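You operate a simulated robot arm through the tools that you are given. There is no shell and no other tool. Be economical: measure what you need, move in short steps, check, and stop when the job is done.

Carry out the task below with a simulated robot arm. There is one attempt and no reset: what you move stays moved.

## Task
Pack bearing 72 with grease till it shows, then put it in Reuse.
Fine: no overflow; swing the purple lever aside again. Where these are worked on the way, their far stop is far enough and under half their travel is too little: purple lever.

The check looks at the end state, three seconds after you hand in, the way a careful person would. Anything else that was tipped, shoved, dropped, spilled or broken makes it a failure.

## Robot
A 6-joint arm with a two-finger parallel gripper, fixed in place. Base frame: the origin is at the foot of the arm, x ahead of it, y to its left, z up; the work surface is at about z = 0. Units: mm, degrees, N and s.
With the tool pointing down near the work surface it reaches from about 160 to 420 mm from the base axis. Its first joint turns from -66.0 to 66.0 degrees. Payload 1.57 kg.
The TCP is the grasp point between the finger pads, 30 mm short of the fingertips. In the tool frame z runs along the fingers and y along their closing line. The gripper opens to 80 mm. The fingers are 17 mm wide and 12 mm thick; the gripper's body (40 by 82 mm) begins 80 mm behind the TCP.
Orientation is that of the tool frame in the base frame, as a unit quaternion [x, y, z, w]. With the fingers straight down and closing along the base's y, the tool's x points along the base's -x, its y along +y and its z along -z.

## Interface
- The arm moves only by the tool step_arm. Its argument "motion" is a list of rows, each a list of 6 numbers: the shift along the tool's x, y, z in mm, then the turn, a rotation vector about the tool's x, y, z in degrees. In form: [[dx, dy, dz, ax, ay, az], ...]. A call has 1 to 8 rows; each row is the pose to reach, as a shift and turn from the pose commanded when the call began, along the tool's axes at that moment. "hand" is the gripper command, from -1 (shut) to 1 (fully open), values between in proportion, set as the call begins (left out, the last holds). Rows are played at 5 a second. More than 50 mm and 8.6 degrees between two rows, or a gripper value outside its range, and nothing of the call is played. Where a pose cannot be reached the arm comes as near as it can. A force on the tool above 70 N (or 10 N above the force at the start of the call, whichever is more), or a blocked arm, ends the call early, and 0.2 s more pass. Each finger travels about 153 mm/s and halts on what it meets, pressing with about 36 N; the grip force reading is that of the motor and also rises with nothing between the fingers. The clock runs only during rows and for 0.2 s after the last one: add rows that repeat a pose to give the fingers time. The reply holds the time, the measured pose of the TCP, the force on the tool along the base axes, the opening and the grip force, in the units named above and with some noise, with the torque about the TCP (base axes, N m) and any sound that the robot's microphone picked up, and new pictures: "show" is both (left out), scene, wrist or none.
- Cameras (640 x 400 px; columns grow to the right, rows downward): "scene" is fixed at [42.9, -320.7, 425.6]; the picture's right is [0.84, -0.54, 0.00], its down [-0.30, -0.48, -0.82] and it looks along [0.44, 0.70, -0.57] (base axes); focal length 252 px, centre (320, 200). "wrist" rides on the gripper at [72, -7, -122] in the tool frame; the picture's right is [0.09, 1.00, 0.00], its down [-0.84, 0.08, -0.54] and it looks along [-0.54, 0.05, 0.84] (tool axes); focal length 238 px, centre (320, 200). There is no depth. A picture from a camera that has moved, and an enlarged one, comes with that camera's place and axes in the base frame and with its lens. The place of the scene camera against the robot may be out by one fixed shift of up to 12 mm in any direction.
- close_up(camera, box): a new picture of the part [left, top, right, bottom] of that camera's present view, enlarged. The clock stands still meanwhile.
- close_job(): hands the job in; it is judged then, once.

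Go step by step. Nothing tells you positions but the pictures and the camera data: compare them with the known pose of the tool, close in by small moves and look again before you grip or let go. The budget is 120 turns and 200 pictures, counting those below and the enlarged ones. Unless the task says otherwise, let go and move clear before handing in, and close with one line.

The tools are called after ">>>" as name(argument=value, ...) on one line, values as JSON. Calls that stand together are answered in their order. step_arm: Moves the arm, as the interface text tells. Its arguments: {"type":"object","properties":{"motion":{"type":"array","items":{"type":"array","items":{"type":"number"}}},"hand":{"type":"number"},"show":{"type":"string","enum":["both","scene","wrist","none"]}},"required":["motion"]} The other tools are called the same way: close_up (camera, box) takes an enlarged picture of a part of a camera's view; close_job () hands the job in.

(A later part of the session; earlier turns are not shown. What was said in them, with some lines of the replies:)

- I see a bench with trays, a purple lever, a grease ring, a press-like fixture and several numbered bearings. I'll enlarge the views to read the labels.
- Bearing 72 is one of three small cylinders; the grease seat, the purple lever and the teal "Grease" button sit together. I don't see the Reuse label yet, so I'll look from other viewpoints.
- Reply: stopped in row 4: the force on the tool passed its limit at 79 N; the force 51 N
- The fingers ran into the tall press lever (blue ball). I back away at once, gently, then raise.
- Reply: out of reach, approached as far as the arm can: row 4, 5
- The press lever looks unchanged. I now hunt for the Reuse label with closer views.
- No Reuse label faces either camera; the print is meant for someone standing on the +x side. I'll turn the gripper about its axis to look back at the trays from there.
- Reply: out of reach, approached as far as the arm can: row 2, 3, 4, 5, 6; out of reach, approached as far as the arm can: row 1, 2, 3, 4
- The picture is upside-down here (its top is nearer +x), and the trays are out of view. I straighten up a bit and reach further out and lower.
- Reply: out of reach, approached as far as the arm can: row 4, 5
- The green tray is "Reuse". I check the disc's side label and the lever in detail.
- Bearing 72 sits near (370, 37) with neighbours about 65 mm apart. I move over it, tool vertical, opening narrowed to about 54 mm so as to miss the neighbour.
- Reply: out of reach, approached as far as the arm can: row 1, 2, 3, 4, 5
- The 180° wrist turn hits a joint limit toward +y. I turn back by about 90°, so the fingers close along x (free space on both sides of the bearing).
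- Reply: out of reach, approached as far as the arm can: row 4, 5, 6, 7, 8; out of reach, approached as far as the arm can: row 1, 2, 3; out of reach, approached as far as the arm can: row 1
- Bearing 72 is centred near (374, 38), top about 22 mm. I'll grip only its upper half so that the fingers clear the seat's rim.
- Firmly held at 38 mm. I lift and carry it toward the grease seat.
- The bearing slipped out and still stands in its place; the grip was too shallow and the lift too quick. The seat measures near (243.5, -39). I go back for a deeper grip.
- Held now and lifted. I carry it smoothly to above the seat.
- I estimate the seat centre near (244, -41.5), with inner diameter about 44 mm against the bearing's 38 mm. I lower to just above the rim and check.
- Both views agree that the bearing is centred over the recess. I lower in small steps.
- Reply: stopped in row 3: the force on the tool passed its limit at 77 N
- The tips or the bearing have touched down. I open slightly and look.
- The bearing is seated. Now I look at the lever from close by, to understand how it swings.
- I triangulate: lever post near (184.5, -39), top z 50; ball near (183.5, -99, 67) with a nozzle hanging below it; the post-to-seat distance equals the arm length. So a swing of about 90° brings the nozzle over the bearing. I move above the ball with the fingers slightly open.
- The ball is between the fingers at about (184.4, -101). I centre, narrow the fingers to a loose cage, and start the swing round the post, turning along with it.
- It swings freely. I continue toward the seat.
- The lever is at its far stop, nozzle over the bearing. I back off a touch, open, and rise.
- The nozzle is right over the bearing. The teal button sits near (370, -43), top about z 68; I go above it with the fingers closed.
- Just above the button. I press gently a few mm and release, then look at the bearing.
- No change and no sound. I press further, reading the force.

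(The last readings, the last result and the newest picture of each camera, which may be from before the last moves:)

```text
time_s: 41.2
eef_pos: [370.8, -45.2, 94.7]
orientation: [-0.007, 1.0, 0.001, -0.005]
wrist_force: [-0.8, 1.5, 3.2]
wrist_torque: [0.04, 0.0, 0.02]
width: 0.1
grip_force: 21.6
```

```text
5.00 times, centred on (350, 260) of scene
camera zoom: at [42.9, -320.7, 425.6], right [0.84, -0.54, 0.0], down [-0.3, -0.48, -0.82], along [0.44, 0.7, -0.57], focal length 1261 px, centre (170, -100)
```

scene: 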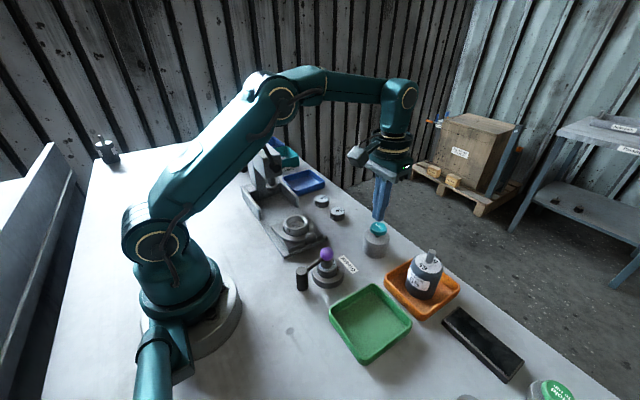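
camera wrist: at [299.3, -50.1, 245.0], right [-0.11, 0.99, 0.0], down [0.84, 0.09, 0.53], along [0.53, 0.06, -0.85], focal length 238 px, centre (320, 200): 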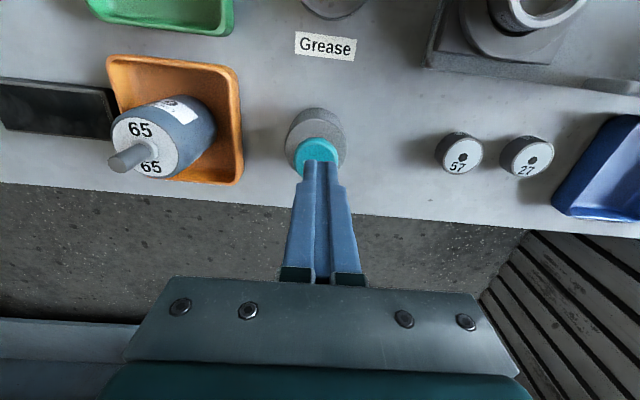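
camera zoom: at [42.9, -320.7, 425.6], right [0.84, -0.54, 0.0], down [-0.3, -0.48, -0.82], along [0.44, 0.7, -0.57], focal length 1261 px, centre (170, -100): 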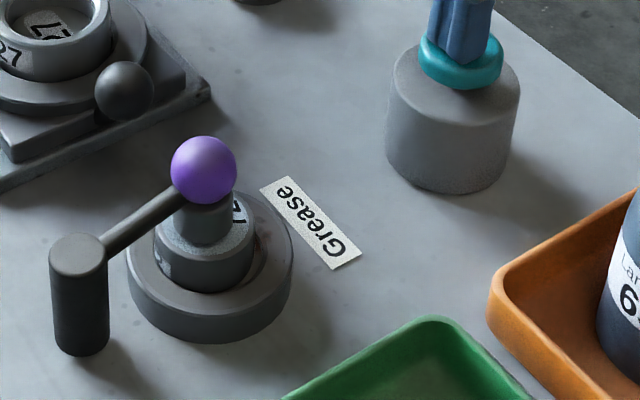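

The button is moving under about 3 N. I press 3 mm more and check at once.

>>> step_arm(motion=[[0, 0, 3, 0, 0, 0]], show="none")

>>> close_up(camera="scene", box=[310, 220, 390, 300])

```text
time_s: 41.6
eef_pos: [371.5, -45.7, 91.3]
orientation: [-0.007, 1.0, 0.0, -0.006]
wrist_force: [-0.9, 2.4, 5.6]
wrist_torque: [0.08, -0.03, -0.02]
width: 0.3
grip_force: 21.3
heard: click
```

```text
5.00 times, centred on (350, 260) of scene
camera zoom: at [42.9, -320.7, 425.6], right [0.84, -0.54, 0.0], down [-0.3, -0.48, -0.82], along [0.44, 0.7, -0.57], focal length 1261 px, centre (170, -100)
```

zoom: 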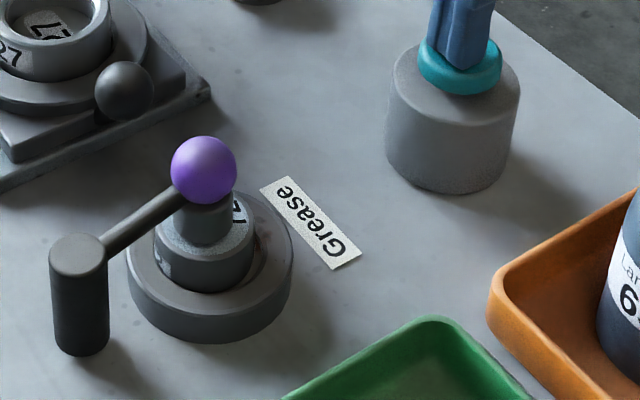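

A click: the button is engaged. I hold for short intervals and watch the bearing.

>>> step_arm(motion=[[0, 0, 0, 0, 0, 0]], show="none")

>>> close_up(camera="scene", box=[320, 240, 360, 290])

```text
time_s: 42.0
eef_pos: [370.5, -45.6, 91.8]
orientation: [-0.008, 1.0, 0.001, -0.005]
wrist_force: [-0.7, 2.3, 5.5]
wrist_torque: [0.1, -0.05, 0.02]
width: 0.1
grip_force: 20.7
```

```text
8.00 times, centred on (340, 265) of scene
camera zoom: at [42.9, -320.7, 425.6], right [0.84, -0.54, 0.0], down [-0.3, -0.48, -0.82], along [0.44, 0.7, -0.57], focal length 2018 px, centre (160, -320)
```

zoom: 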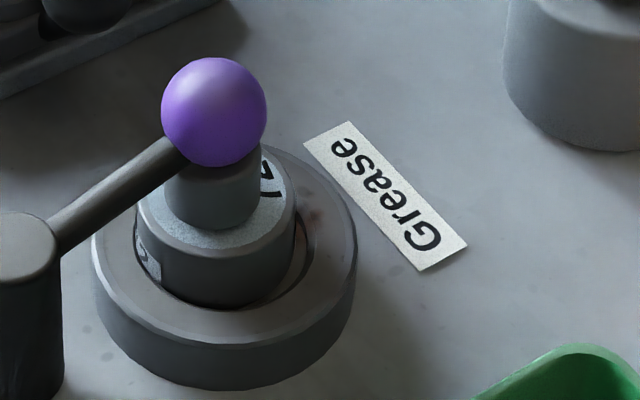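

>>> step_arm(motion=[[0, 0, 0, 0, 0, 0], [0, 0, 0, 0, 0, 0]], show="none")

>>> close_up(camera="scene", box=[320, 240, 360, 290])

```text
time_s: 42.6
eef_pos: [371.4, -45.6, 91.6]
orientation: [-0.008, 1.0, 0.0, -0.005]
wrist_force: [-0.7, 1.5, 5.1]
wrist_torque: [0.08, 0.03, 0.03]
width: 0.0
grip_force: 21.6
```

```text
8.00 times, centred on (340, 265) of scene
camera zoom: at [42.9, -320.7, 425.6], right [0.84, -0.54, 0.0], down [-0.3, -0.48, -0.82], along [0.44, 0.7, -0.57], focal length 2018 px, centre (160, -320)
```

zoom: 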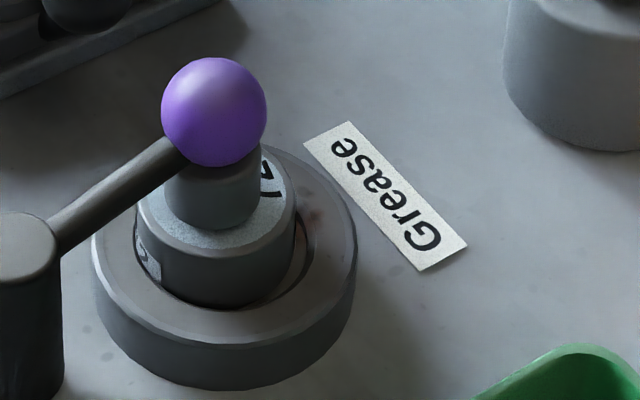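

Still nothing after about a second; perhaps it doses per stroke. I release and press again.

>>> step_arm(motion=[[0, 0, -7, 0, 0, 0], [0, 0, -12, 0, 0, 0], [0, 0, -12, 0, 0, 0]], show="none")

>>> close_up(camera="scene", box=[320, 200, 400, 290])

>>> step_arm(motion=[[0, 0, 6, 0, 0, 0], [0, 0, 12, 0, 0, 0], [0, 0, 12, 0, 0, 0]], show="none")

>>> close_up(camera="scene", box=[320, 240, 360, 290])

```text
time_s: 43.4
eef_pos: [369.9, -45.6, 103.7]
orientation: [-0.009, 1.0, -0.001, -0.006]
wrist_force: [-0.5, -0.3, 0.6]
wrist_torque: [0.0, -0.01, 0.0]
width: 0.3
grip_force: 21.2
```

```text
4.44 times, centred on (360, 245) of scene
camera zoom: at [42.9, -320.7, 425.6], right [0.84, -0.54, 0.0], down [-0.3, -0.48, -0.82], along [0.44, 0.7, -0.57], focal length 1121 px, centre (142, 0)
```

zoom: 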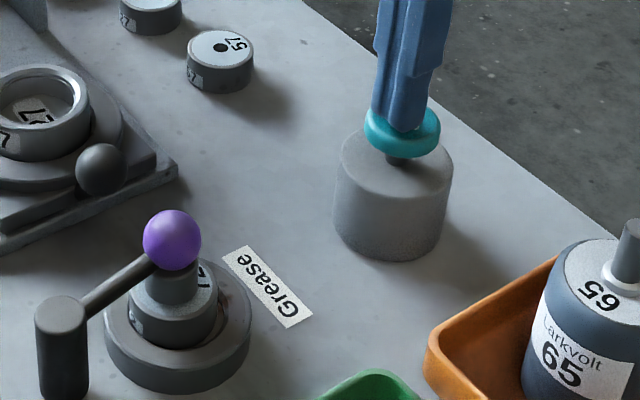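

```text
time_s: 44.2
eef_pos: [369.3, -44.8, 91.4]
orientation: [-0.008, 1.0, 0.001, -0.004]
wrist_force: [3.4, 0.5, 4.6]
wrist_torque: [0.06, -0.14, 0.0]
width: 0.0
grip_force: 21.7
heard: click
```

```text
8.00 times, centred on (340, 265) of scene
camera zoom: at [42.9, -320.7, 425.6], right [0.84, -0.54, 0.0], down [-0.3, -0.48, -0.82], along [0.44, 0.7, -0.57], focal length 2018 px, centre (160, -320)
```

zoom: 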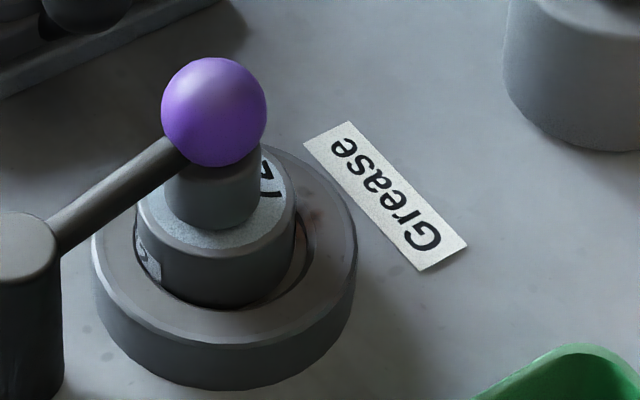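

>>> step_arm(motion=[[0, 0, 0, 0, 0, 0], [0, 0, 0, 0, 0, 0], [0, 0, 0, 0, 0, 0]], show="none")

>>> close_up(camera="scene", box=[320, 240, 360, 290])

```text
time_s: 45.0
eef_pos: [366.6, -45.5, 92.2]
orientation: [-0.009, 1.0, 0.0, -0.006]
wrist_force: [3.1, -0.4, 4.5]
wrist_torque: [-0.02, -0.13, 0.04]
width: 0.0
grip_force: 21.4
```

```text
8.00 times, centred on (340, 265) of scene
camera zoom: at [42.9, -320.7, 425.6], right [0.84, -0.54, 0.0], down [-0.3, -0.48, -0.82], along [0.44, 0.7, -0.57], focal length 2018 px, centre (160, -320)
```

zoom: 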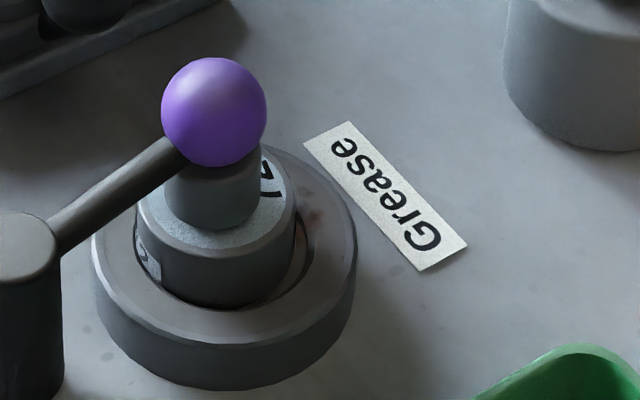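

>>> step_arm(motion=[[0, 0, 0, 0, 0, 0], [0, 0, 0, 0, 0, 0], [0, 0, 0, 0, 0, 0], [0, 0, 0, 0, 0, 0]], show="none")

>>> close_up(camera="scene", box=[320, 240, 360, 290])

```text
time_s: 46.0
eef_pos: [369.6, -46.4, 92.3]
orientation: [-0.008, 1.0, 0.0, -0.006]
wrist_force: [0.2, -0.1, 4.8]
wrist_torque: [0.02, -0.08, 0.01]
width: 0.0
grip_force: 21.4
```

```text
8.00 times, centred on (340, 265) of scene
camera zoom: at [42.9, -320.7, 425.6], right [0.84, -0.54, 0.0], down [-0.3, -0.48, -0.82], along [0.44, 0.7, -0.57], focal length 2018 px, centre (160, -320)
```

zoom: 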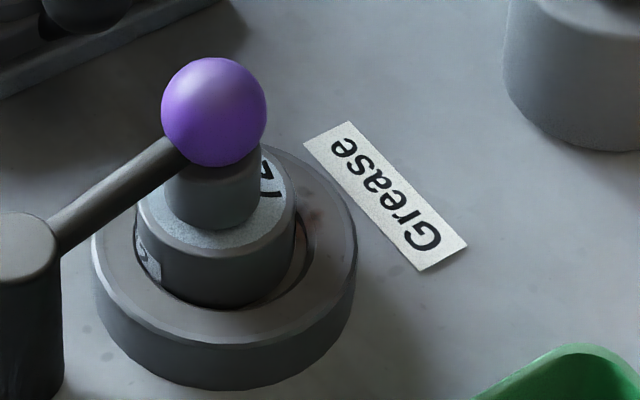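

Still no grease visible from this side. I release and inspect from above with the wrist camera.

>>> step_arm(motion=[[0, 0, -10, 0, 0, 0], [0, 0, -35, 0, 0, 0], [40, 0, -40, 0, 0, 0], [80, 0, -40, 0, 0, 0], [105, 20, -40, 0, 0, 0], [115, 40, -40, 0, 0, 0], [115, 40, -40, 0, 0, 0]], show="wrist")

>>> close_up(camera="wrist", box=[230, 90, 330, 180])

```text
time_s: 47.6
eef_pos: [254.3, -9.3, 132.3]
orientation: [-0.007, 1.0, -0.001, -0.005]
wrist_force: [0.1, -0.4, -0.9]
wrist_torque: [0.02, 0.0, -0.01]
width: 0.0
grip_force: 21.1
camera wrist: at [183.4, -17.3, 255.6], right [-0.11, 0.99, 0.0], down [0.84, 0.09, 0.53], along [0.53, 0.06, -0.85], focal length 238 px, centre (320, 200)
```

wrist: 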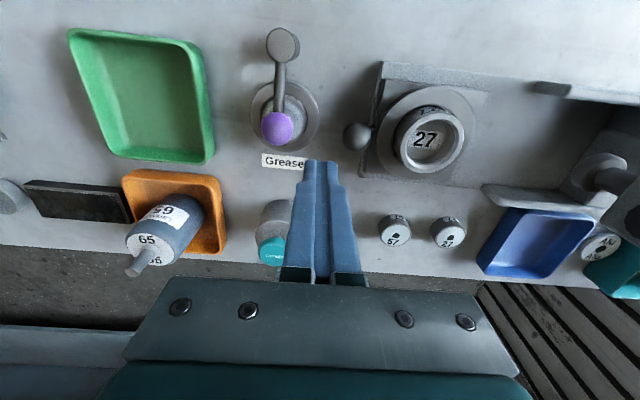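

```text
4.44 times, centred on (280, 135) of wrist
camera zoom: at [183.4, -17.3, 255.6], right [-0.11, 0.99, 0.0], down [0.84, 0.09, 0.53], along [0.53, 0.06, -0.85], focal length 1059 px, centre (498, 489)
```

zoom: 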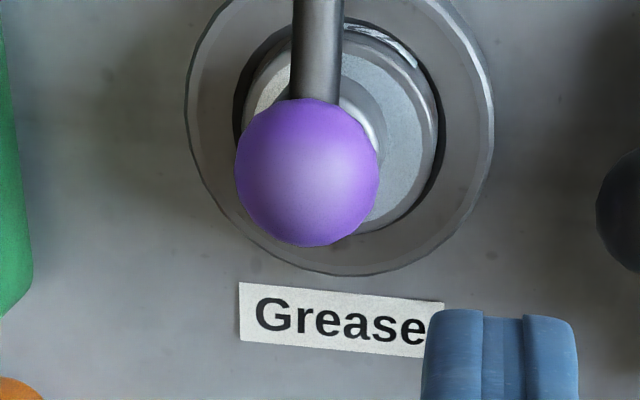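

No grease anywhere yet, and no spill. I go back to the button for further strokes.

>>> step_arm(motion=[[-20, -20, 0, 0, 0, 0], [-60, -38, 0, 0, 0, 0], [-100, -38, 5, 0, 0, 0], [-116, -38, 15, 0, 0, 0], [-116, -38, 29, 0, 0, 0], [-116, -38, 29, 0, 0, 0]], show="none")

>>> step_arm(motion=[[0, 0, 6, 0, 0, 0], [0, 0, 12, 0, 0, 0], [0, 0, 12, 0, 0, 0], [0, 0, 4, 0, 0, 0], [0, 0, 0, 0, 0, 0]], show="none")

>>> close_up(camera="scene", box=[320, 200, 400, 290])

```text
time_s: 49.0
eef_pos: [370.9, -44.8, 102.8]
orientation: [-0.008, 1.0, 0.0, -0.006]
wrist_force: [-0.5, -0.4, -0.5]
wrist_torque: [0.02, 0.0, 0.01]
width: 0.0
grip_force: 21.6
```

```text
time_s: 50.2
eef_pos: [370.9, -42.3, 102.6]
orientation: [-0.008, 1.0, 0.001, -0.007]
wrist_force: [-0.3, 0.6, -0.4]
wrist_torque: [0.0, 0.02, 0.0]
width: 0.0
grip_force: 21.4
heard: click
```

```text
4.44 times, centred on (360, 245) of scene
camera zoom: at [42.9, -320.7, 425.6], right [0.84, -0.54, 0.0], down [-0.3, -0.48, -0.82], along [0.44, 0.7, -0.57], focal length 1121 px, centre (142, 0)
```

zoom: 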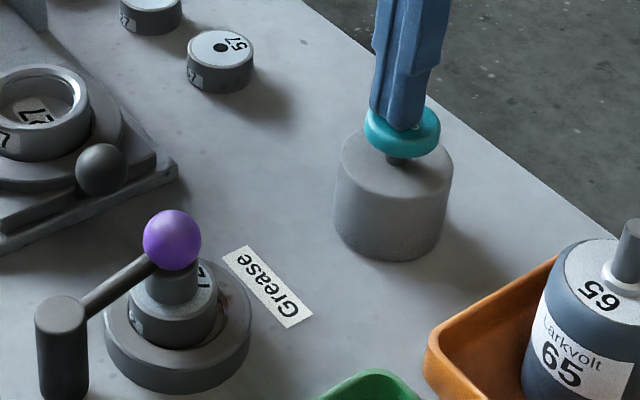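

Three strokes and nothing yet. Another stroke, with a close look.

>>> step_arm(motion=[[0, 0, 6, 0, 0, 0], [0, 0, 12, 0, 0, 0], [0, 0, 12, 0, 0, 0], [0, 0, 4, 0, 0, 0], [0, 0, 0, 0, 0, 0]], show="none")

>>> close_up(camera="scene", box=[320, 240, 360, 290])

```text
time_s: 51.4
eef_pos: [370.9, -43.9, 102.2]
orientation: [-0.007, 1.0, 0.0, -0.006]
wrist_force: [-0.1, 0.4, -0.7]
wrist_torque: [0.05, -0.01, 0.0]
width: 0.2
grip_force: 21.2
heard: click
```

```text
8.00 times, centred on (340, 265) of scene
camera zoom: at [42.9, -320.7, 425.6], right [0.84, -0.54, 0.0], down [-0.3, -0.48, -0.82], along [0.44, 0.7, -0.57], focal length 2018 px, centre (160, -320)
```

zoom: 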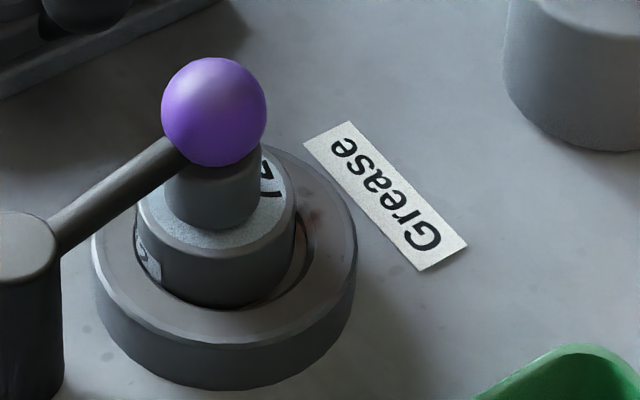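

No visible change per stroke, so I try sustained holding with checks.

>>> step_arm(motion=[[0, 0, 6, 0, 0, 0], [0, 0, 12, 0, 0, 0], [0, 0, 12, 0, 0, 0], [0, 0, 12, 0, 0, 0], [0, 0, 12, 0, 0, 0], [0, 0, 12, 0, 0, 0], [0, 0, 12, 0, 0, 0], [0, 0, 12, 0, 0, 0]], show="none")

>>> close_up(camera="scene", box=[320, 240, 360, 290])

>>> step_arm(motion=[[0, 0, 0, 0, 0, 0], [0, 0, 0, 0, 0, 0], [0, 0, 0, 0, 0, 0], [0, 0, 0, 0, 0, 0], [0, 0, 0, 0, 0, 0]], show="none")

>>> close_up(camera="scene", box=[320, 240, 360, 290])

```text
time_s: 53.2
eef_pos: [371.4, -42.4, 90.7]
orientation: [-0.008, 1.0, 0.001, -0.006]
wrist_force: [1.6, -2.7, 4.8]
wrist_torque: [-0.04, -0.1, -0.04]
width: 0.0
grip_force: 21.3
heard: click
```

```text
8.00 times, centred on (340, 265) of scene
camera zoom: at [42.9, -320.7, 425.6], right [0.84, -0.54, 0.0], down [-0.3, -0.48, -0.82], along [0.44, 0.7, -0.57], focal length 2018 px, centre (160, -320)
```

zoom: 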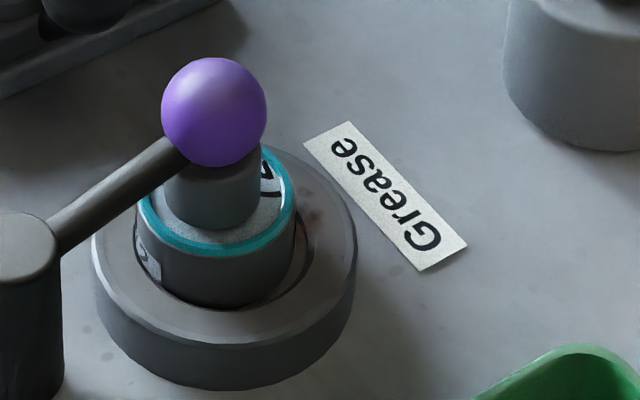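

```text
time_s: 54.4
eef_pos: [371.1, -42.4, 90.8]
orientation: [-0.009, 1.0, 0.0, -0.006]
wrist_force: [1.2, 0.6, 5.1]
wrist_torque: [0.0, -0.06, 0.0]
width: 0.1
grip_force: 21.3
```

```text
8.00 times, centred on (340, 265) of scene
camera zoom: at [42.9, -320.7, 425.6], right [0.84, -0.54, 0.0], down [-0.3, -0.48, -0.82], along [0.44, 0.7, -0.57], focal length 2018 px, centre (160, -320)
```

zoom: 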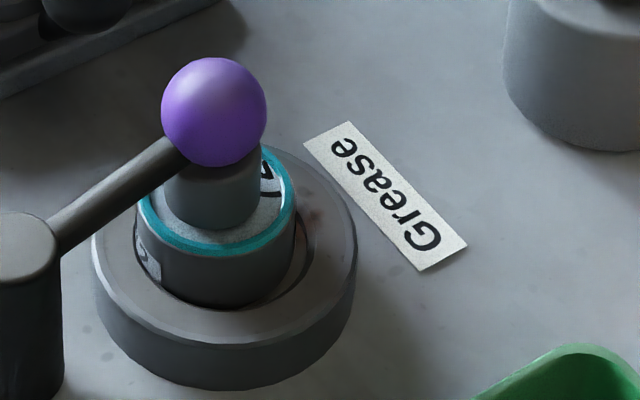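

A teal ring of grease shows on the bearing and nothing has overflowed. I release the button and go back to the lever to swing it aside.

>>> step_arm(motion=[[0, 0, -10, 0, 0, 0], [0, 0, -30, 0, 0, 0], [0, 0, -45, 0, 0, 0], [45, 0, -45, 0, 0, 0], [85, 0, -45, 0, 0, 0], [115, 0, -45, 0, 0, 0], [126, 0, -45, 0, 0, 0], [126, 0, -45, 0, 0, 0]], hand=0.0)

>>> close_up(camera="wrist", box=[240, 50, 400, 210])

>>> close_up(camera="scene", box=[290, 210, 390, 300])

```text
time_s: 56.2
eef_pos: [244.7, -44.4, 137.0]
orientation: [-0.008, 1.0, 0.0, -0.006]
wrist_force: [0.6, -0.2, 0.2]
wrist_torque: [0.01, 0.05, 0.02]
width: 40.1
grip_force: 0.0
camera wrist: at [173.5, -52.7, 260.4], right [-0.11, 0.99, 0.0], down [0.84, 0.09, 0.53], along [0.53, 0.06, -0.85], focal length 238 px, centre (320, 200)
```

scene: 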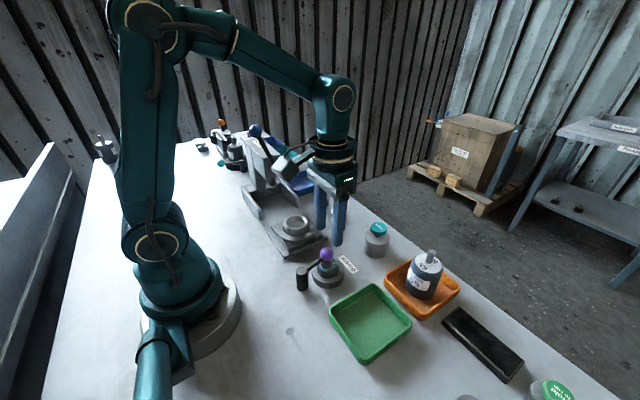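
wrist: 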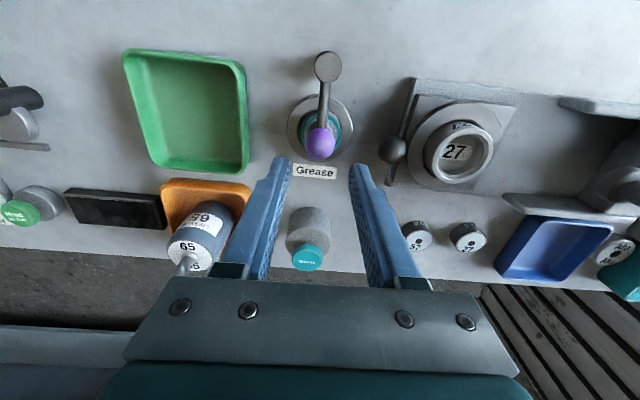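

```text
2.50 times, centred on (320, 130) of wrist
camera zoom: at [173.5, -52.7, 260.4], right [-0.11, 0.99, 0.0], down [0.84, 0.09, 0.53], along [0.53, 0.06, -0.85], focal length 596 px, centre (320, 375)
```

zoom: 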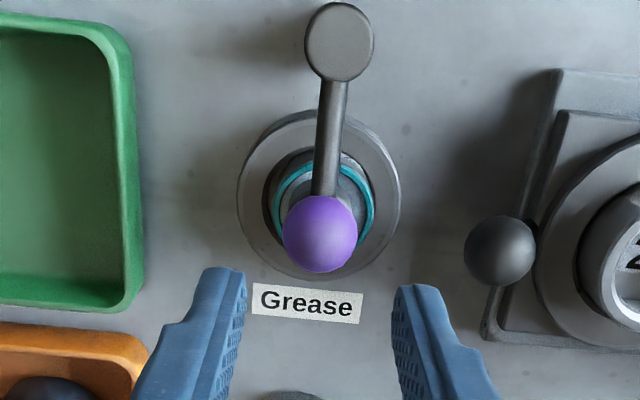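

```text
4.44 times, centred on (340, 255) of scene
camera zoom: at [42.9, -320.7, 425.6], right [0.84, -0.54, 0.0], down [-0.3, -0.48, -0.82], along [0.44, 0.7, -0.57], focal length 1121 px, centre (231, -44)
```

zoom: 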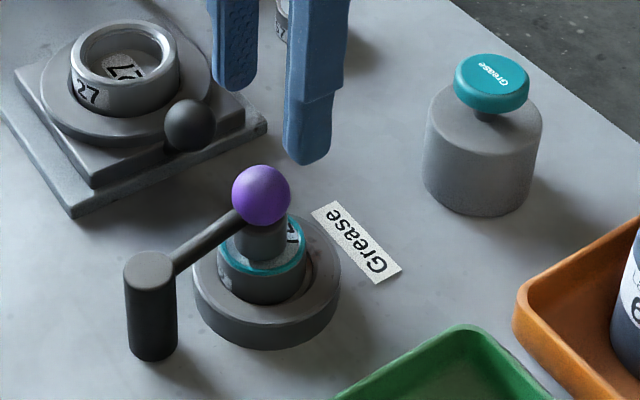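

I lower round the ball again and narrow to a cage.

>>> step_arm(motion=[[2.5, -0.5, 20, 0, 0, 0], [2.5, -0.5, 40, 0, 0, 0], [2.5, -0.5, 49, 0, 0, 0], [2.5, -0.5, 49, 0, 0, 0]], show="wrist")

>>> step_arm(motion=[[0, 0, 0, 0, 0, 0], [0, 0, 0, 0, 0, 0]], hand=-0.28, show="wrist")

```text
time_s: 57.2
eef_pos: [242.7, -44.7, 87.4]
orientation: [-0.008, 1.0, 0.0, -0.005]
wrist_force: [0.7, 0.4, 0.8]
wrist_torque: [0.0, -0.01, -0.02]
width: 39.9
grip_force: 0.0
camera wrist: at [171.9, -53.4, 211.2], right [-0.11, 0.99, 0.0], down [0.84, 0.09, 0.53], along [0.53, 0.06, -0.85], focal length 238 px, centre (320, 200)
```

wrist: 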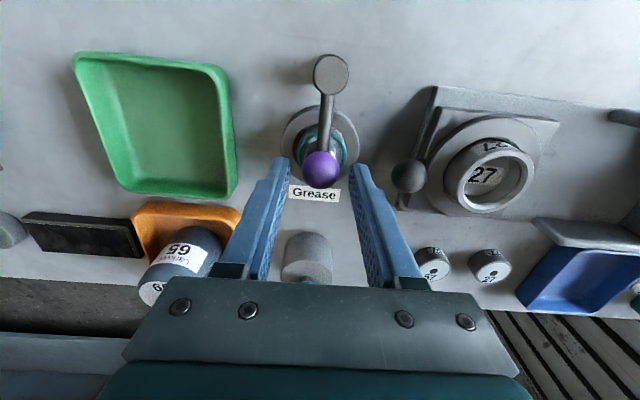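

```text
time_s: 57.8
eef_pos: [242.8, -44.8, 88.2]
orientation: [-0.008, 1.0, 0.0, -0.005]
wrist_force: [0.4, 0.7, 0.1]
wrist_torque: [-0.04, 0.01, 0.0]
width: 28.9
grip_force: 0.0
camera wrist: at [171.9, -53.4, 211.4], right [-0.11, 0.99, 0.0], down [0.84, 0.09, 0.53], along [0.53, 0.06, -0.85], focal length 238 px, centre (320, 200)
```

wrist: 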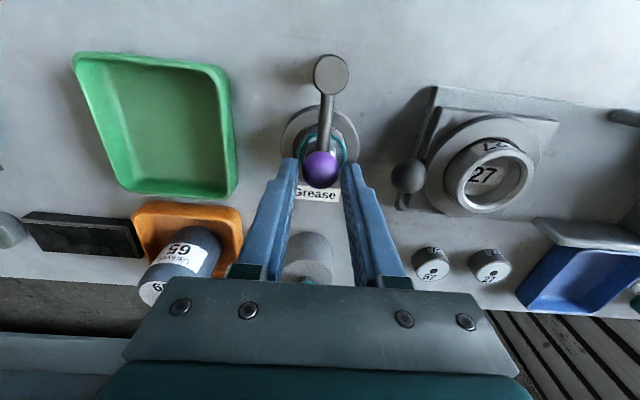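

The ball is caged, so I swing it back to its aside position.

>>> step_arm(motion=[[1.3, -8, 0, 0, 0, 8], [3.6, -15.7, 0, 0, 0, 16], [7, -23, 0, 0, 0, 24], [11.4, -29.7, 0, 0, 0, 32], [16.7, -35.8, 0, 0, 0, 40], [22.7, -41.1, 0, 0, 0, 48], [29.5, -45.5, 0, 0, 0, 56], [36.8, -48.9, 0, 0, 0, 64]])

>>> close_up(camera="wrist", box=[220, 30, 440, 230])

```text
time_s: 59.6
eef_pos: [206.9, -94.9, 89.6]
orientation: [0.525, 0.851, -0.003, -0.004]
wrist_force: [0.1, 0.2, -0.2]
wrist_torque: [0.01, -0.04, -0.03]
width: 29.2
grip_force: 0.0
camera wrist: at [168.4, -35.1, 211.8], right [0.85, 0.53, -0.01], down [0.45, -0.71, 0.54], along [0.28, -0.46, -0.84], focal length 238 px, centre (320, 200)
```

scene: 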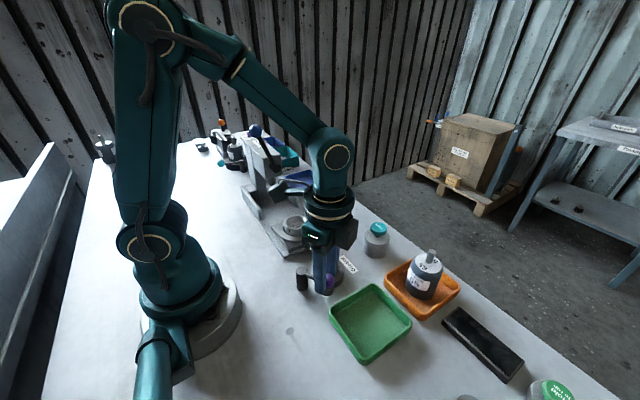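
wrist: 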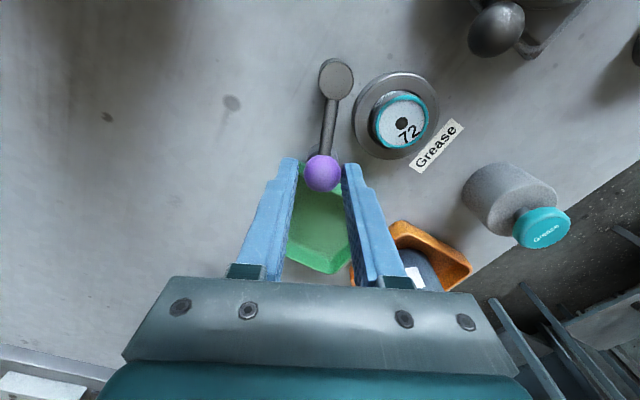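

```text
2.00 times, centred on (330, 130) of wrist
camera zoom: at [168.4, -35.1, 211.8], right [0.85, 0.53, -0.01], down [0.45, -0.71, 0.54], along [0.28, -0.46, -0.84], focal length 477 px, centre (300, 340)
```

zoom: 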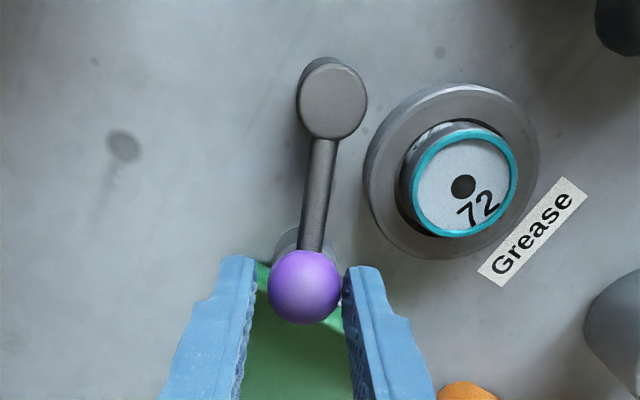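

>>> step_arm(motion=[[1.3, -8.3, 0, 0, 0, 8], [3.6, -16.2, 0, 0, 0, 16], [7.1, -23.8, 0, 0, 0, 24], [8.7, -26.5, 0, 0, 0, 27], [8.7, -26.5, 0, 0, 0, 27]])

>>> close_up(camera="scene", box=[270, 200, 370, 310])

```text
time_s: 60.8
eef_pos: [178.7, -101.4, 89.2]
orientation: [0.708, 0.706, -0.004, -0.001]
wrist_force: [11.1, 1.7, 3.9]
wrist_torque: [0.08, -0.34, 0.02]
width: 38.1
grip_force: 5.6
camera wrist: at [172.6, -28.7, 211.2], right [1.0, 0.09, -0.01], down [0.08, -0.84, 0.54], along [0.04, -0.54, -0.84], focal length 238 px, centre (320, 200)
```

scene: 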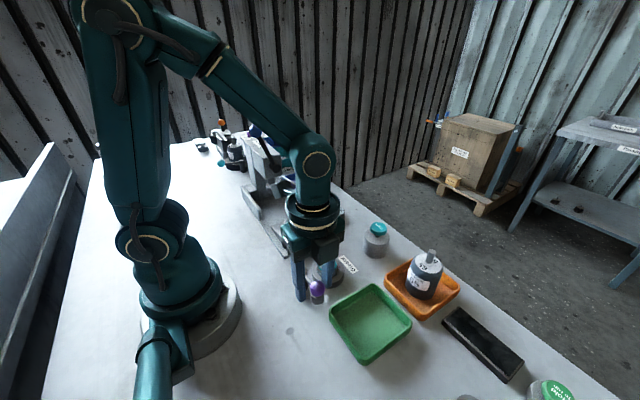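
wrist: 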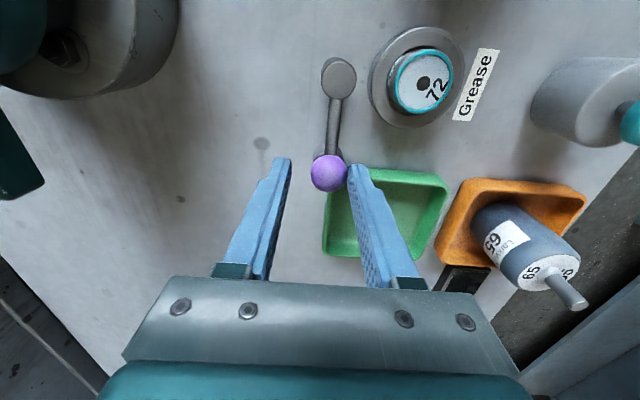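

```text
3.64 times, centred on (320, 255) of scene
camera zoom: at [42.9, -320.7, 425.6], right [0.84, -0.54, 0.0], down [-0.3, -0.48, -0.82], along [0.44, 0.7, -0.57], focal length 917 px, centre (320, 0)
```

zoom: 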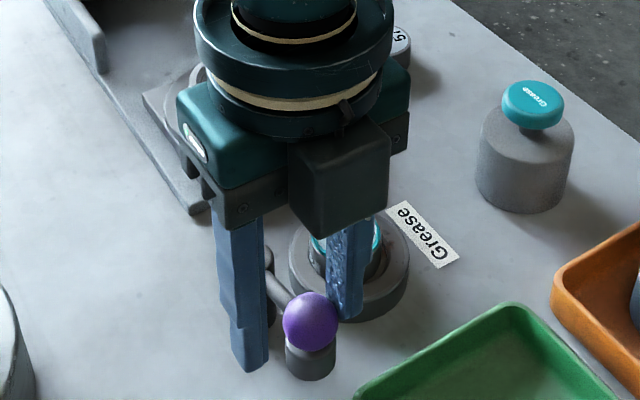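

The lever is back against its aside stop. I relieve the pressure, open, and rise, then move over the bearing.

>>> step_arm(motion=[[0, 5, 0, 0, 0, 0], [0, 6, 0, 0, 0, 0], [0, 6, -25, 0, 0, 0], [0, 6, -45, 0, 0, 0], [25, 30, -45, 0, 0, 0], [50, 55, -45, 0, 0, 0], [61, 65, -45, 0, 0, 0], [61, 65, -45, 0, 0, 0]], hand=0.4)

>>> close_up(camera="scene", box=[280, 220, 370, 310])

>>> close_up(camera="wrist", box=[240, 70, 400, 220])

```text
time_s: 62.6
eef_pos: [243.6, -38.4, 132.4]
orientation: [0.707, 0.707, -0.004, -0.003]
wrist_force: [0.3, 0.2, -1.1]
wrist_torque: [0.01, -0.01, -0.03]
width: 56.1
grip_force: 0.2
camera wrist: at [238.3, 32.5, 254.7], right [1.0, 0.09, -0.01], down [0.08, -0.84, 0.54], along [0.04, -0.54, -0.84], focal length 238 px, centre (320, 200)
```

scene: 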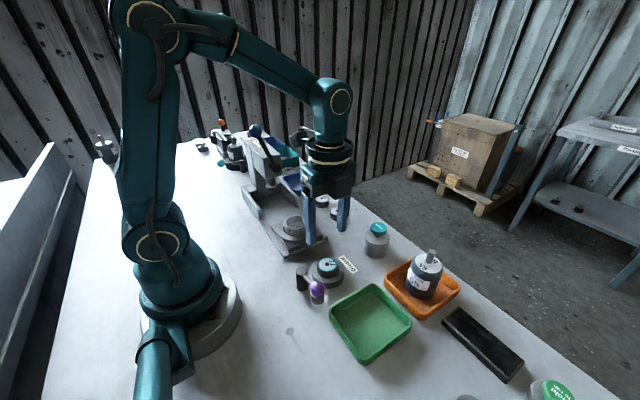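
wrist: 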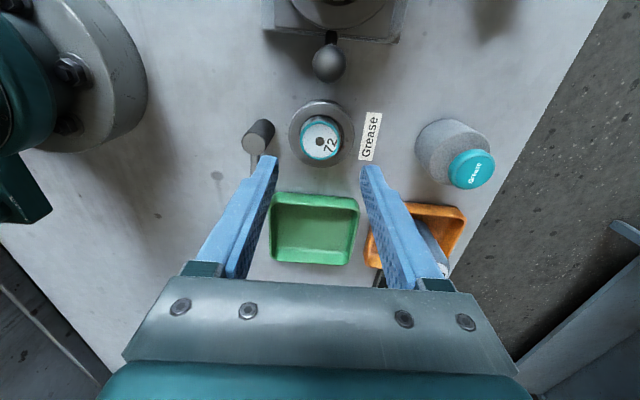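

```text
4.44 times, centred on (325, 265) of scene
camera zoom: at [42.9, -320.6, 425.6], right [0.84, -0.54, 0.0], down [-0.3, -0.48, -0.82], along [0.44, 0.7, -0.57], focal length 1121 px, centre (298, -89)
```

zoom: 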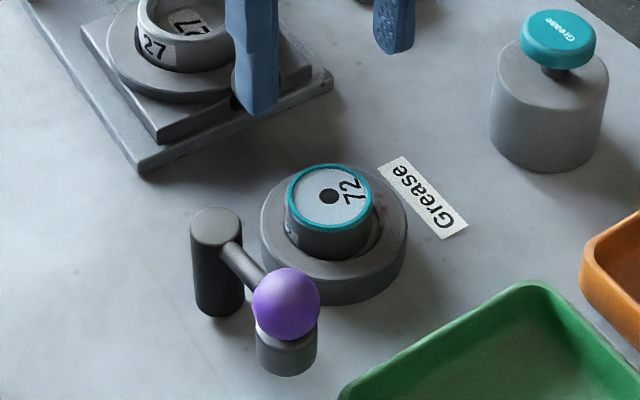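

```text
2.67 times, centred on (320, 145) of wrist
camera zoom: at [238.3, 32.5, 254.7], right [1.0, 0.09, -0.01], down [0.08, -0.84, 0.54], along [0.04, -0.54, -0.84], focal length 636 px, centre (320, 347)
```

zoom: 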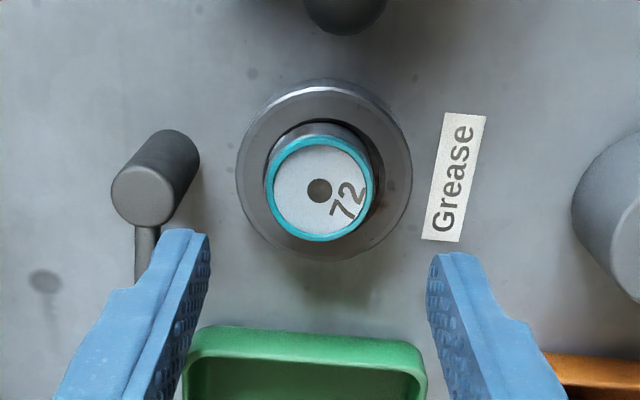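

The bearing (with grease ring) is at about (242.4, -43). I lower around it to just above the rim.

>>> step_arm(motion=[[-4.5, -1, 25, 0, 0, 0], [-4.5, -1, 50, 0, 0, 0], [-4.5, -1, 70, 0, 0, 0], [-4.5, -1, 79, 0, 0, 0], [-4.5, -1, 81, 0, 0, 0]], show="none")

>>> close_up(camera="scene", box=[280, 220, 370, 310])

>>> close_up(camera="wrist", box=[240, 100, 400, 240])

```text
time_s: 63.8
eef_pos: [243.5, -43.6, 51.9]
orientation: [0.707, 0.707, -0.004, -0.003]
wrist_force: [-0.8, 0.3, -0.7]
wrist_torque: [-0.03, -0.01, -0.03]
width: 55.8
grip_force: 0.0
```

```text
4.44 times, centred on (325, 265) of scene
camera zoom: at [42.9, -320.7, 425.6], right [0.84, -0.54, 0.0], down [-0.3, -0.48, -0.82], along [0.44, 0.7, -0.57], focal length 1121 px, centre (298, -89)
```

zoom: 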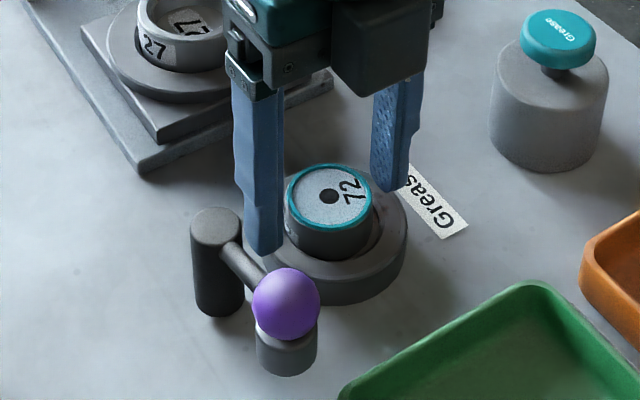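

```text
2.86 times, centred on (320, 170) of wrist
camera zoom: at [236.8, 27.7, 174.3], right [1.0, 0.09, -0.01], down [0.08, -0.84, 0.54], along [0.04, -0.54, -0.84], focal length 681 px, centre (320, 286)
```

zoom: 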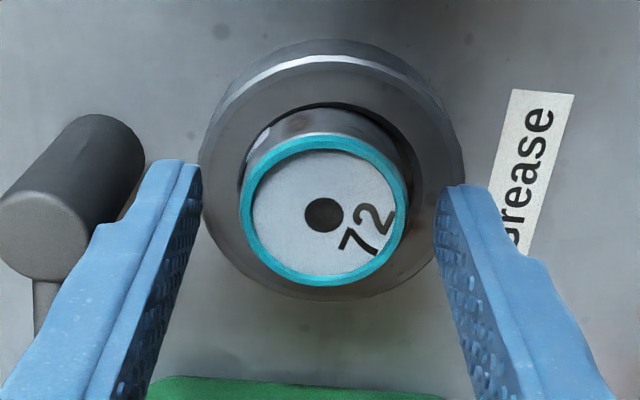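

Centred. Down 2 mm more, close, and lift slowly.

>>> step_arm(motion=[[0.3, -1, 2, 0, 0, 0], [0.3, -1, 2, 0, 0, 0], [0.3, -1, 2, 0, 0, 0], [0.3, -1, 2, 0, 0, 0], [0.3, -1, -2, 0, 0, 0], [0.3, -1, -6, 0, 0, 0], [0.3, -1, -12, 0, 0, 0], [0.3, -1, -18, 0, 0, 0]], hand=-1, show="none")

>>> close_up(camera="scene", box=[280, 220, 370, 310])

```text
time_s: 65.6
eef_pos: [241.3, -42.3, 70.1]
orientation: [0.708, 0.707, -0.004, -0.004]
wrist_force: [0.1, 1.6, -1.6]
wrist_torque: [-0.03, 0.03, -0.03]
width: 38.4
grip_force: 36.1
```

```text
4.44 times, centred on (325, 265) of scene
camera zoom: at [42.9, -320.7, 425.6], right [0.84, -0.54, 0.0], down [-0.3, -0.48, -0.82], along [0.44, 0.7, -0.57], focal length 1121 px, centre (298, -89)
```

zoom: 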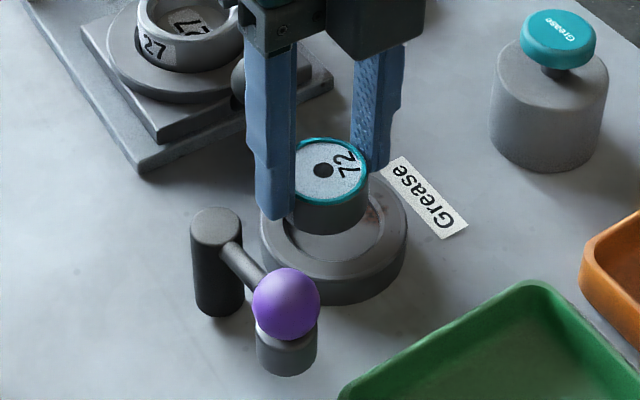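

Held firmly. I lift higher and carry it to the green Reuse tray.

>>> step_arm(motion=[[0, 0, -20, 0, 0, 0], [0, 0, -40, 0, 0, 0], [0, 0, -60, 0, 0, 0], [-25, 1, -60, 0, 0, 0], [-55, 2, -60, 0, 0, 0], [-85, 2, -60, 0, 0, 0], [-115, 3, -60, 0, 0, 0], [-130, 3, -60, 0, 0, 0]], show="none")

>>> step_arm(motion=[[0, 0, 0, 0, 0, 0]])

>>> close_up(camera="scene", box=[290, 220, 470, 370])

```text
time_s: 67.4
eef_pos: [245.6, -172.9, 131.8]
orientation: [0.708, 0.706, -0.003, -0.004]
wrist_force: [-0.2, -0.9, -0.5]
wrist_torque: [-0.01, -0.03, 0.02]
width: 38.5
grip_force: 36.2
```

```text
time_s: 67.8
eef_pos: [245.9, -173.0, 130.6]
orientation: [0.708, 0.706, -0.004, -0.004]
wrist_force: [-0.8, 0.0, -0.4]
wrist_torque: [-0.03, -0.01, 0.0]
width: 38.5
grip_force: 36.0
camera wrist: at [239.7, -101.6, 254.1], right [1.0, 0.09, -0.01], down [0.08, -0.84, 0.54], along [0.04, -0.54, -0.84], focal length 238 px, centre (320, 200)
```

scene: 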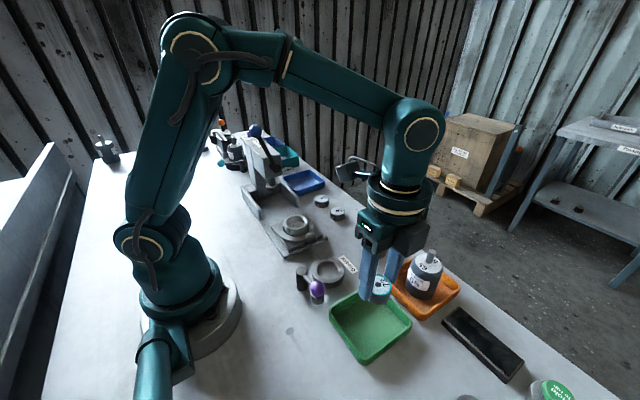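
wrist: 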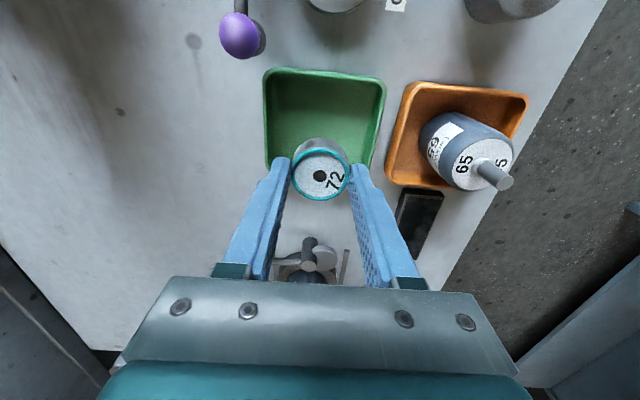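

```text
2.67 times, centred on (380, 295) of scene
camera zoom: at [42.9, -320.7, 425.5], right [0.84, -0.54, 0.0], down [-0.3, -0.48, -0.82], along [0.44, 0.7, -0.57], focal length 673 px, centre (160, -53)
```

zoom: 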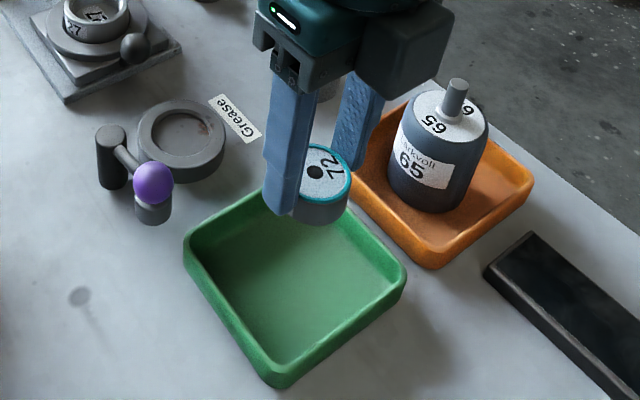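

>>> step_arm(motion=[[-3, -4, 20, 0, 0, 0], [-3, -4, 40, 0, 0, 0], [-3, -4, 60, 0, 0, 0], [-3, -4, 75, 0, 0, 0], [-3, -4, 83, 0, 0, 0], [-3, -4, 86, 0, 0, 0]])

>>> close_up(camera="scene", box=[310, 250, 430, 370])

```text
time_s: 69.2
eef_pos: [240.7, -174.3, 44.3]
orientation: [0.707, 0.707, -0.004, -0.004]
wrist_force: [-0.3, -0.8, -1.0]
wrist_torque: [0.02, -0.02, 0.02]
width: 38.1
grip_force: 35.5
camera wrist: at [234.1, -103.8, 166.9], right [1.0, 0.09, -0.01], down [0.08, -0.84, 0.54], along [0.04, -0.54, -0.84], focal length 238 px, centre (320, 200)
```

scene: 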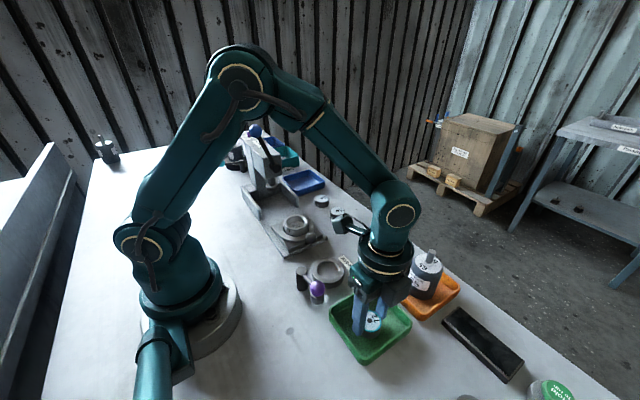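
wrist: 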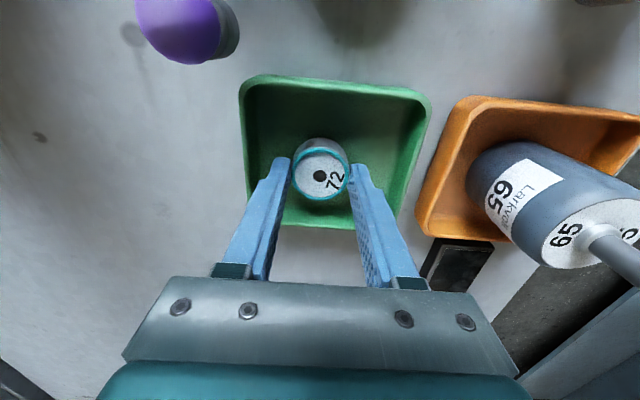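

```text
3.33 times, centred on (370, 310) of scene
camera zoom: at [42.9, -320.7, 425.5], right [0.84, -0.54, 0.0], down [-0.3, -0.48, -0.82], along [0.44, 0.7, -0.57], focal length 841 px, centre (153, -167)
```

zoom: 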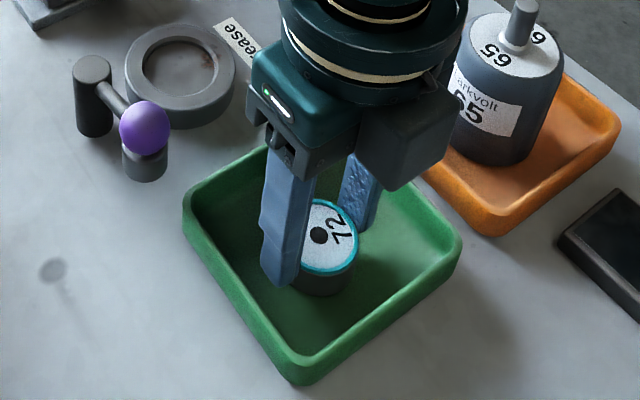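

The bearing is inside the Reuse tray, just above its floor. I ease down until contact.

>>> step_arm(motion=[[0, 0, 1.5, 0, 0, 0], [0, 0, 3, 0, 0, 0], [0, 0, 3, 0, 0, 0]], show="none")

```text
time_s: 70.0
eef_pos: [240.4, -176.3, 42.1]
orientation: [0.708, 0.706, -0.004, -0.002]
wrist_force: [1.5, 5.9, 23.9]
wrist_torque: [0.14, -0.11, -0.07]
width: 38.2
grip_force: 35.8
```

It has touched the floor. I raise slightly to relieve the load, open partly, and rise straight up.

>>> step_arm(motion=[[0, 0, -1.5, 0, 0, 0], [0, 0, -1.5, 0, 0, 0]], show="none")

>>> step_arm(motion=[[0, 0, 0, 0, 0, 0], [0, 0, 0, 0, 0, 0], [0, 0, -20, 0, 0, 0], [0, 0, -50, 0, 0, 0], [0, 0, -90, 0, 0, 0], [30, 0, -120, 0, 0, 0], [60, 0, -130, 0, 0, 0]], hand=0.3)

>>> close_up(camera="scene", box=[270, 210, 430, 370])

>>> close_up(camera="scene", box=[180, 100, 400, 250])

```text
time_s: 70.6
eef_pos: [239.4, -176.2, 42.6]
orientation: [0.707, 0.707, -0.005, -0.006]
wrist_force: [0.1, 0.0, -0.6]
wrist_torque: [0.01, 0.01, 0.02]
width: 38.4
grip_force: 35.8
```

```text
time_s: 72.2
eef_pos: [240.0, -118.1, 171.0]
orientation: [0.707, 0.707, -0.004, -0.004]
wrist_force: [-0.8, -0.3, -1.2]
wrist_torque: [0.02, 0.05, 0.02]
width: 52.0
grip_force: 0.1
camera wrist: at [234.6, -46.3, 294.3], right [1.0, 0.09, -0.01], down [0.08, -0.84, 0.54], along [0.04, -0.54, -0.84], focal length 238 px, centre (320, 200)
```

scene: 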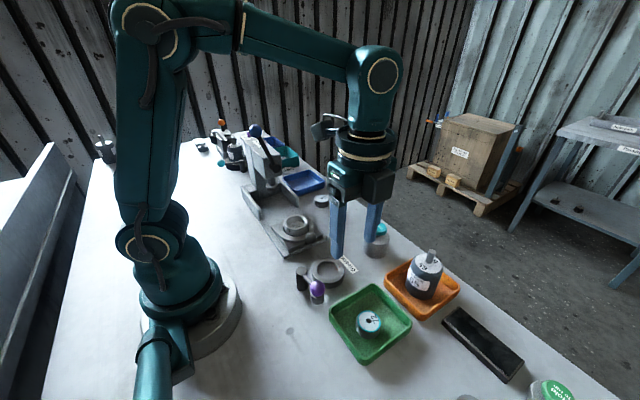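
wrist: 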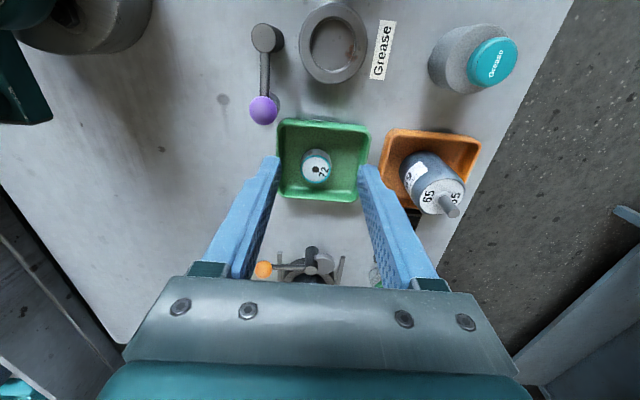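

```text
2.50 times, centred on (350, 290) of scene
camera zoom: at [42.9, -320.7, 425.6], right [0.84, -0.54, 0.0], down [-0.3, -0.48, -0.82], along [0.44, 0.7, -0.57], focal length 631 px, centre (245, -25)
```

zoom: 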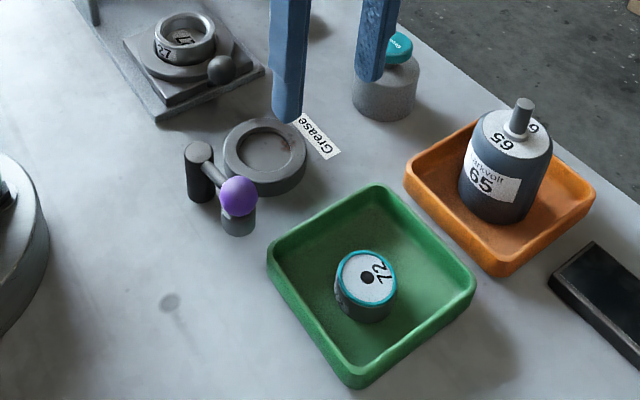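

```text
2.67 times, centred on (290, 175) of scene
camera zoom: at [42.9, -320.7, 425.6], right [0.84, -0.54, 0.0], down [-0.3, -0.48, -0.82], along [0.44, 0.7, -0.57], focal length 673 px, centre (400, 267)
```

zoom: 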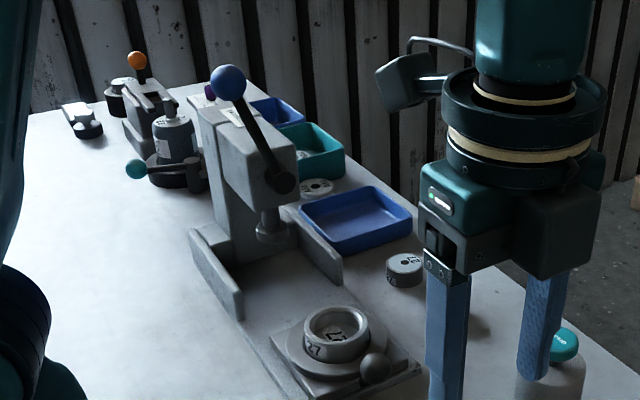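

Bearing 72 is greased with the ring showing, it lies upright in the green Reuse tray, the seat is clean, and the purple lever is aside. Everything else looks as it was, so I hand in.

>>> close_job()

```text
The job is handed in.
```

Bearing 72 is packed until the grease ring showed, with no overflow. It now lies upright in the green Reuse tray, and the purple lever is swung back to its aside stop. Early on, the fingers bumped the press lever (blue ball, 79 N). It looked unmoved in the pictures afterwards.
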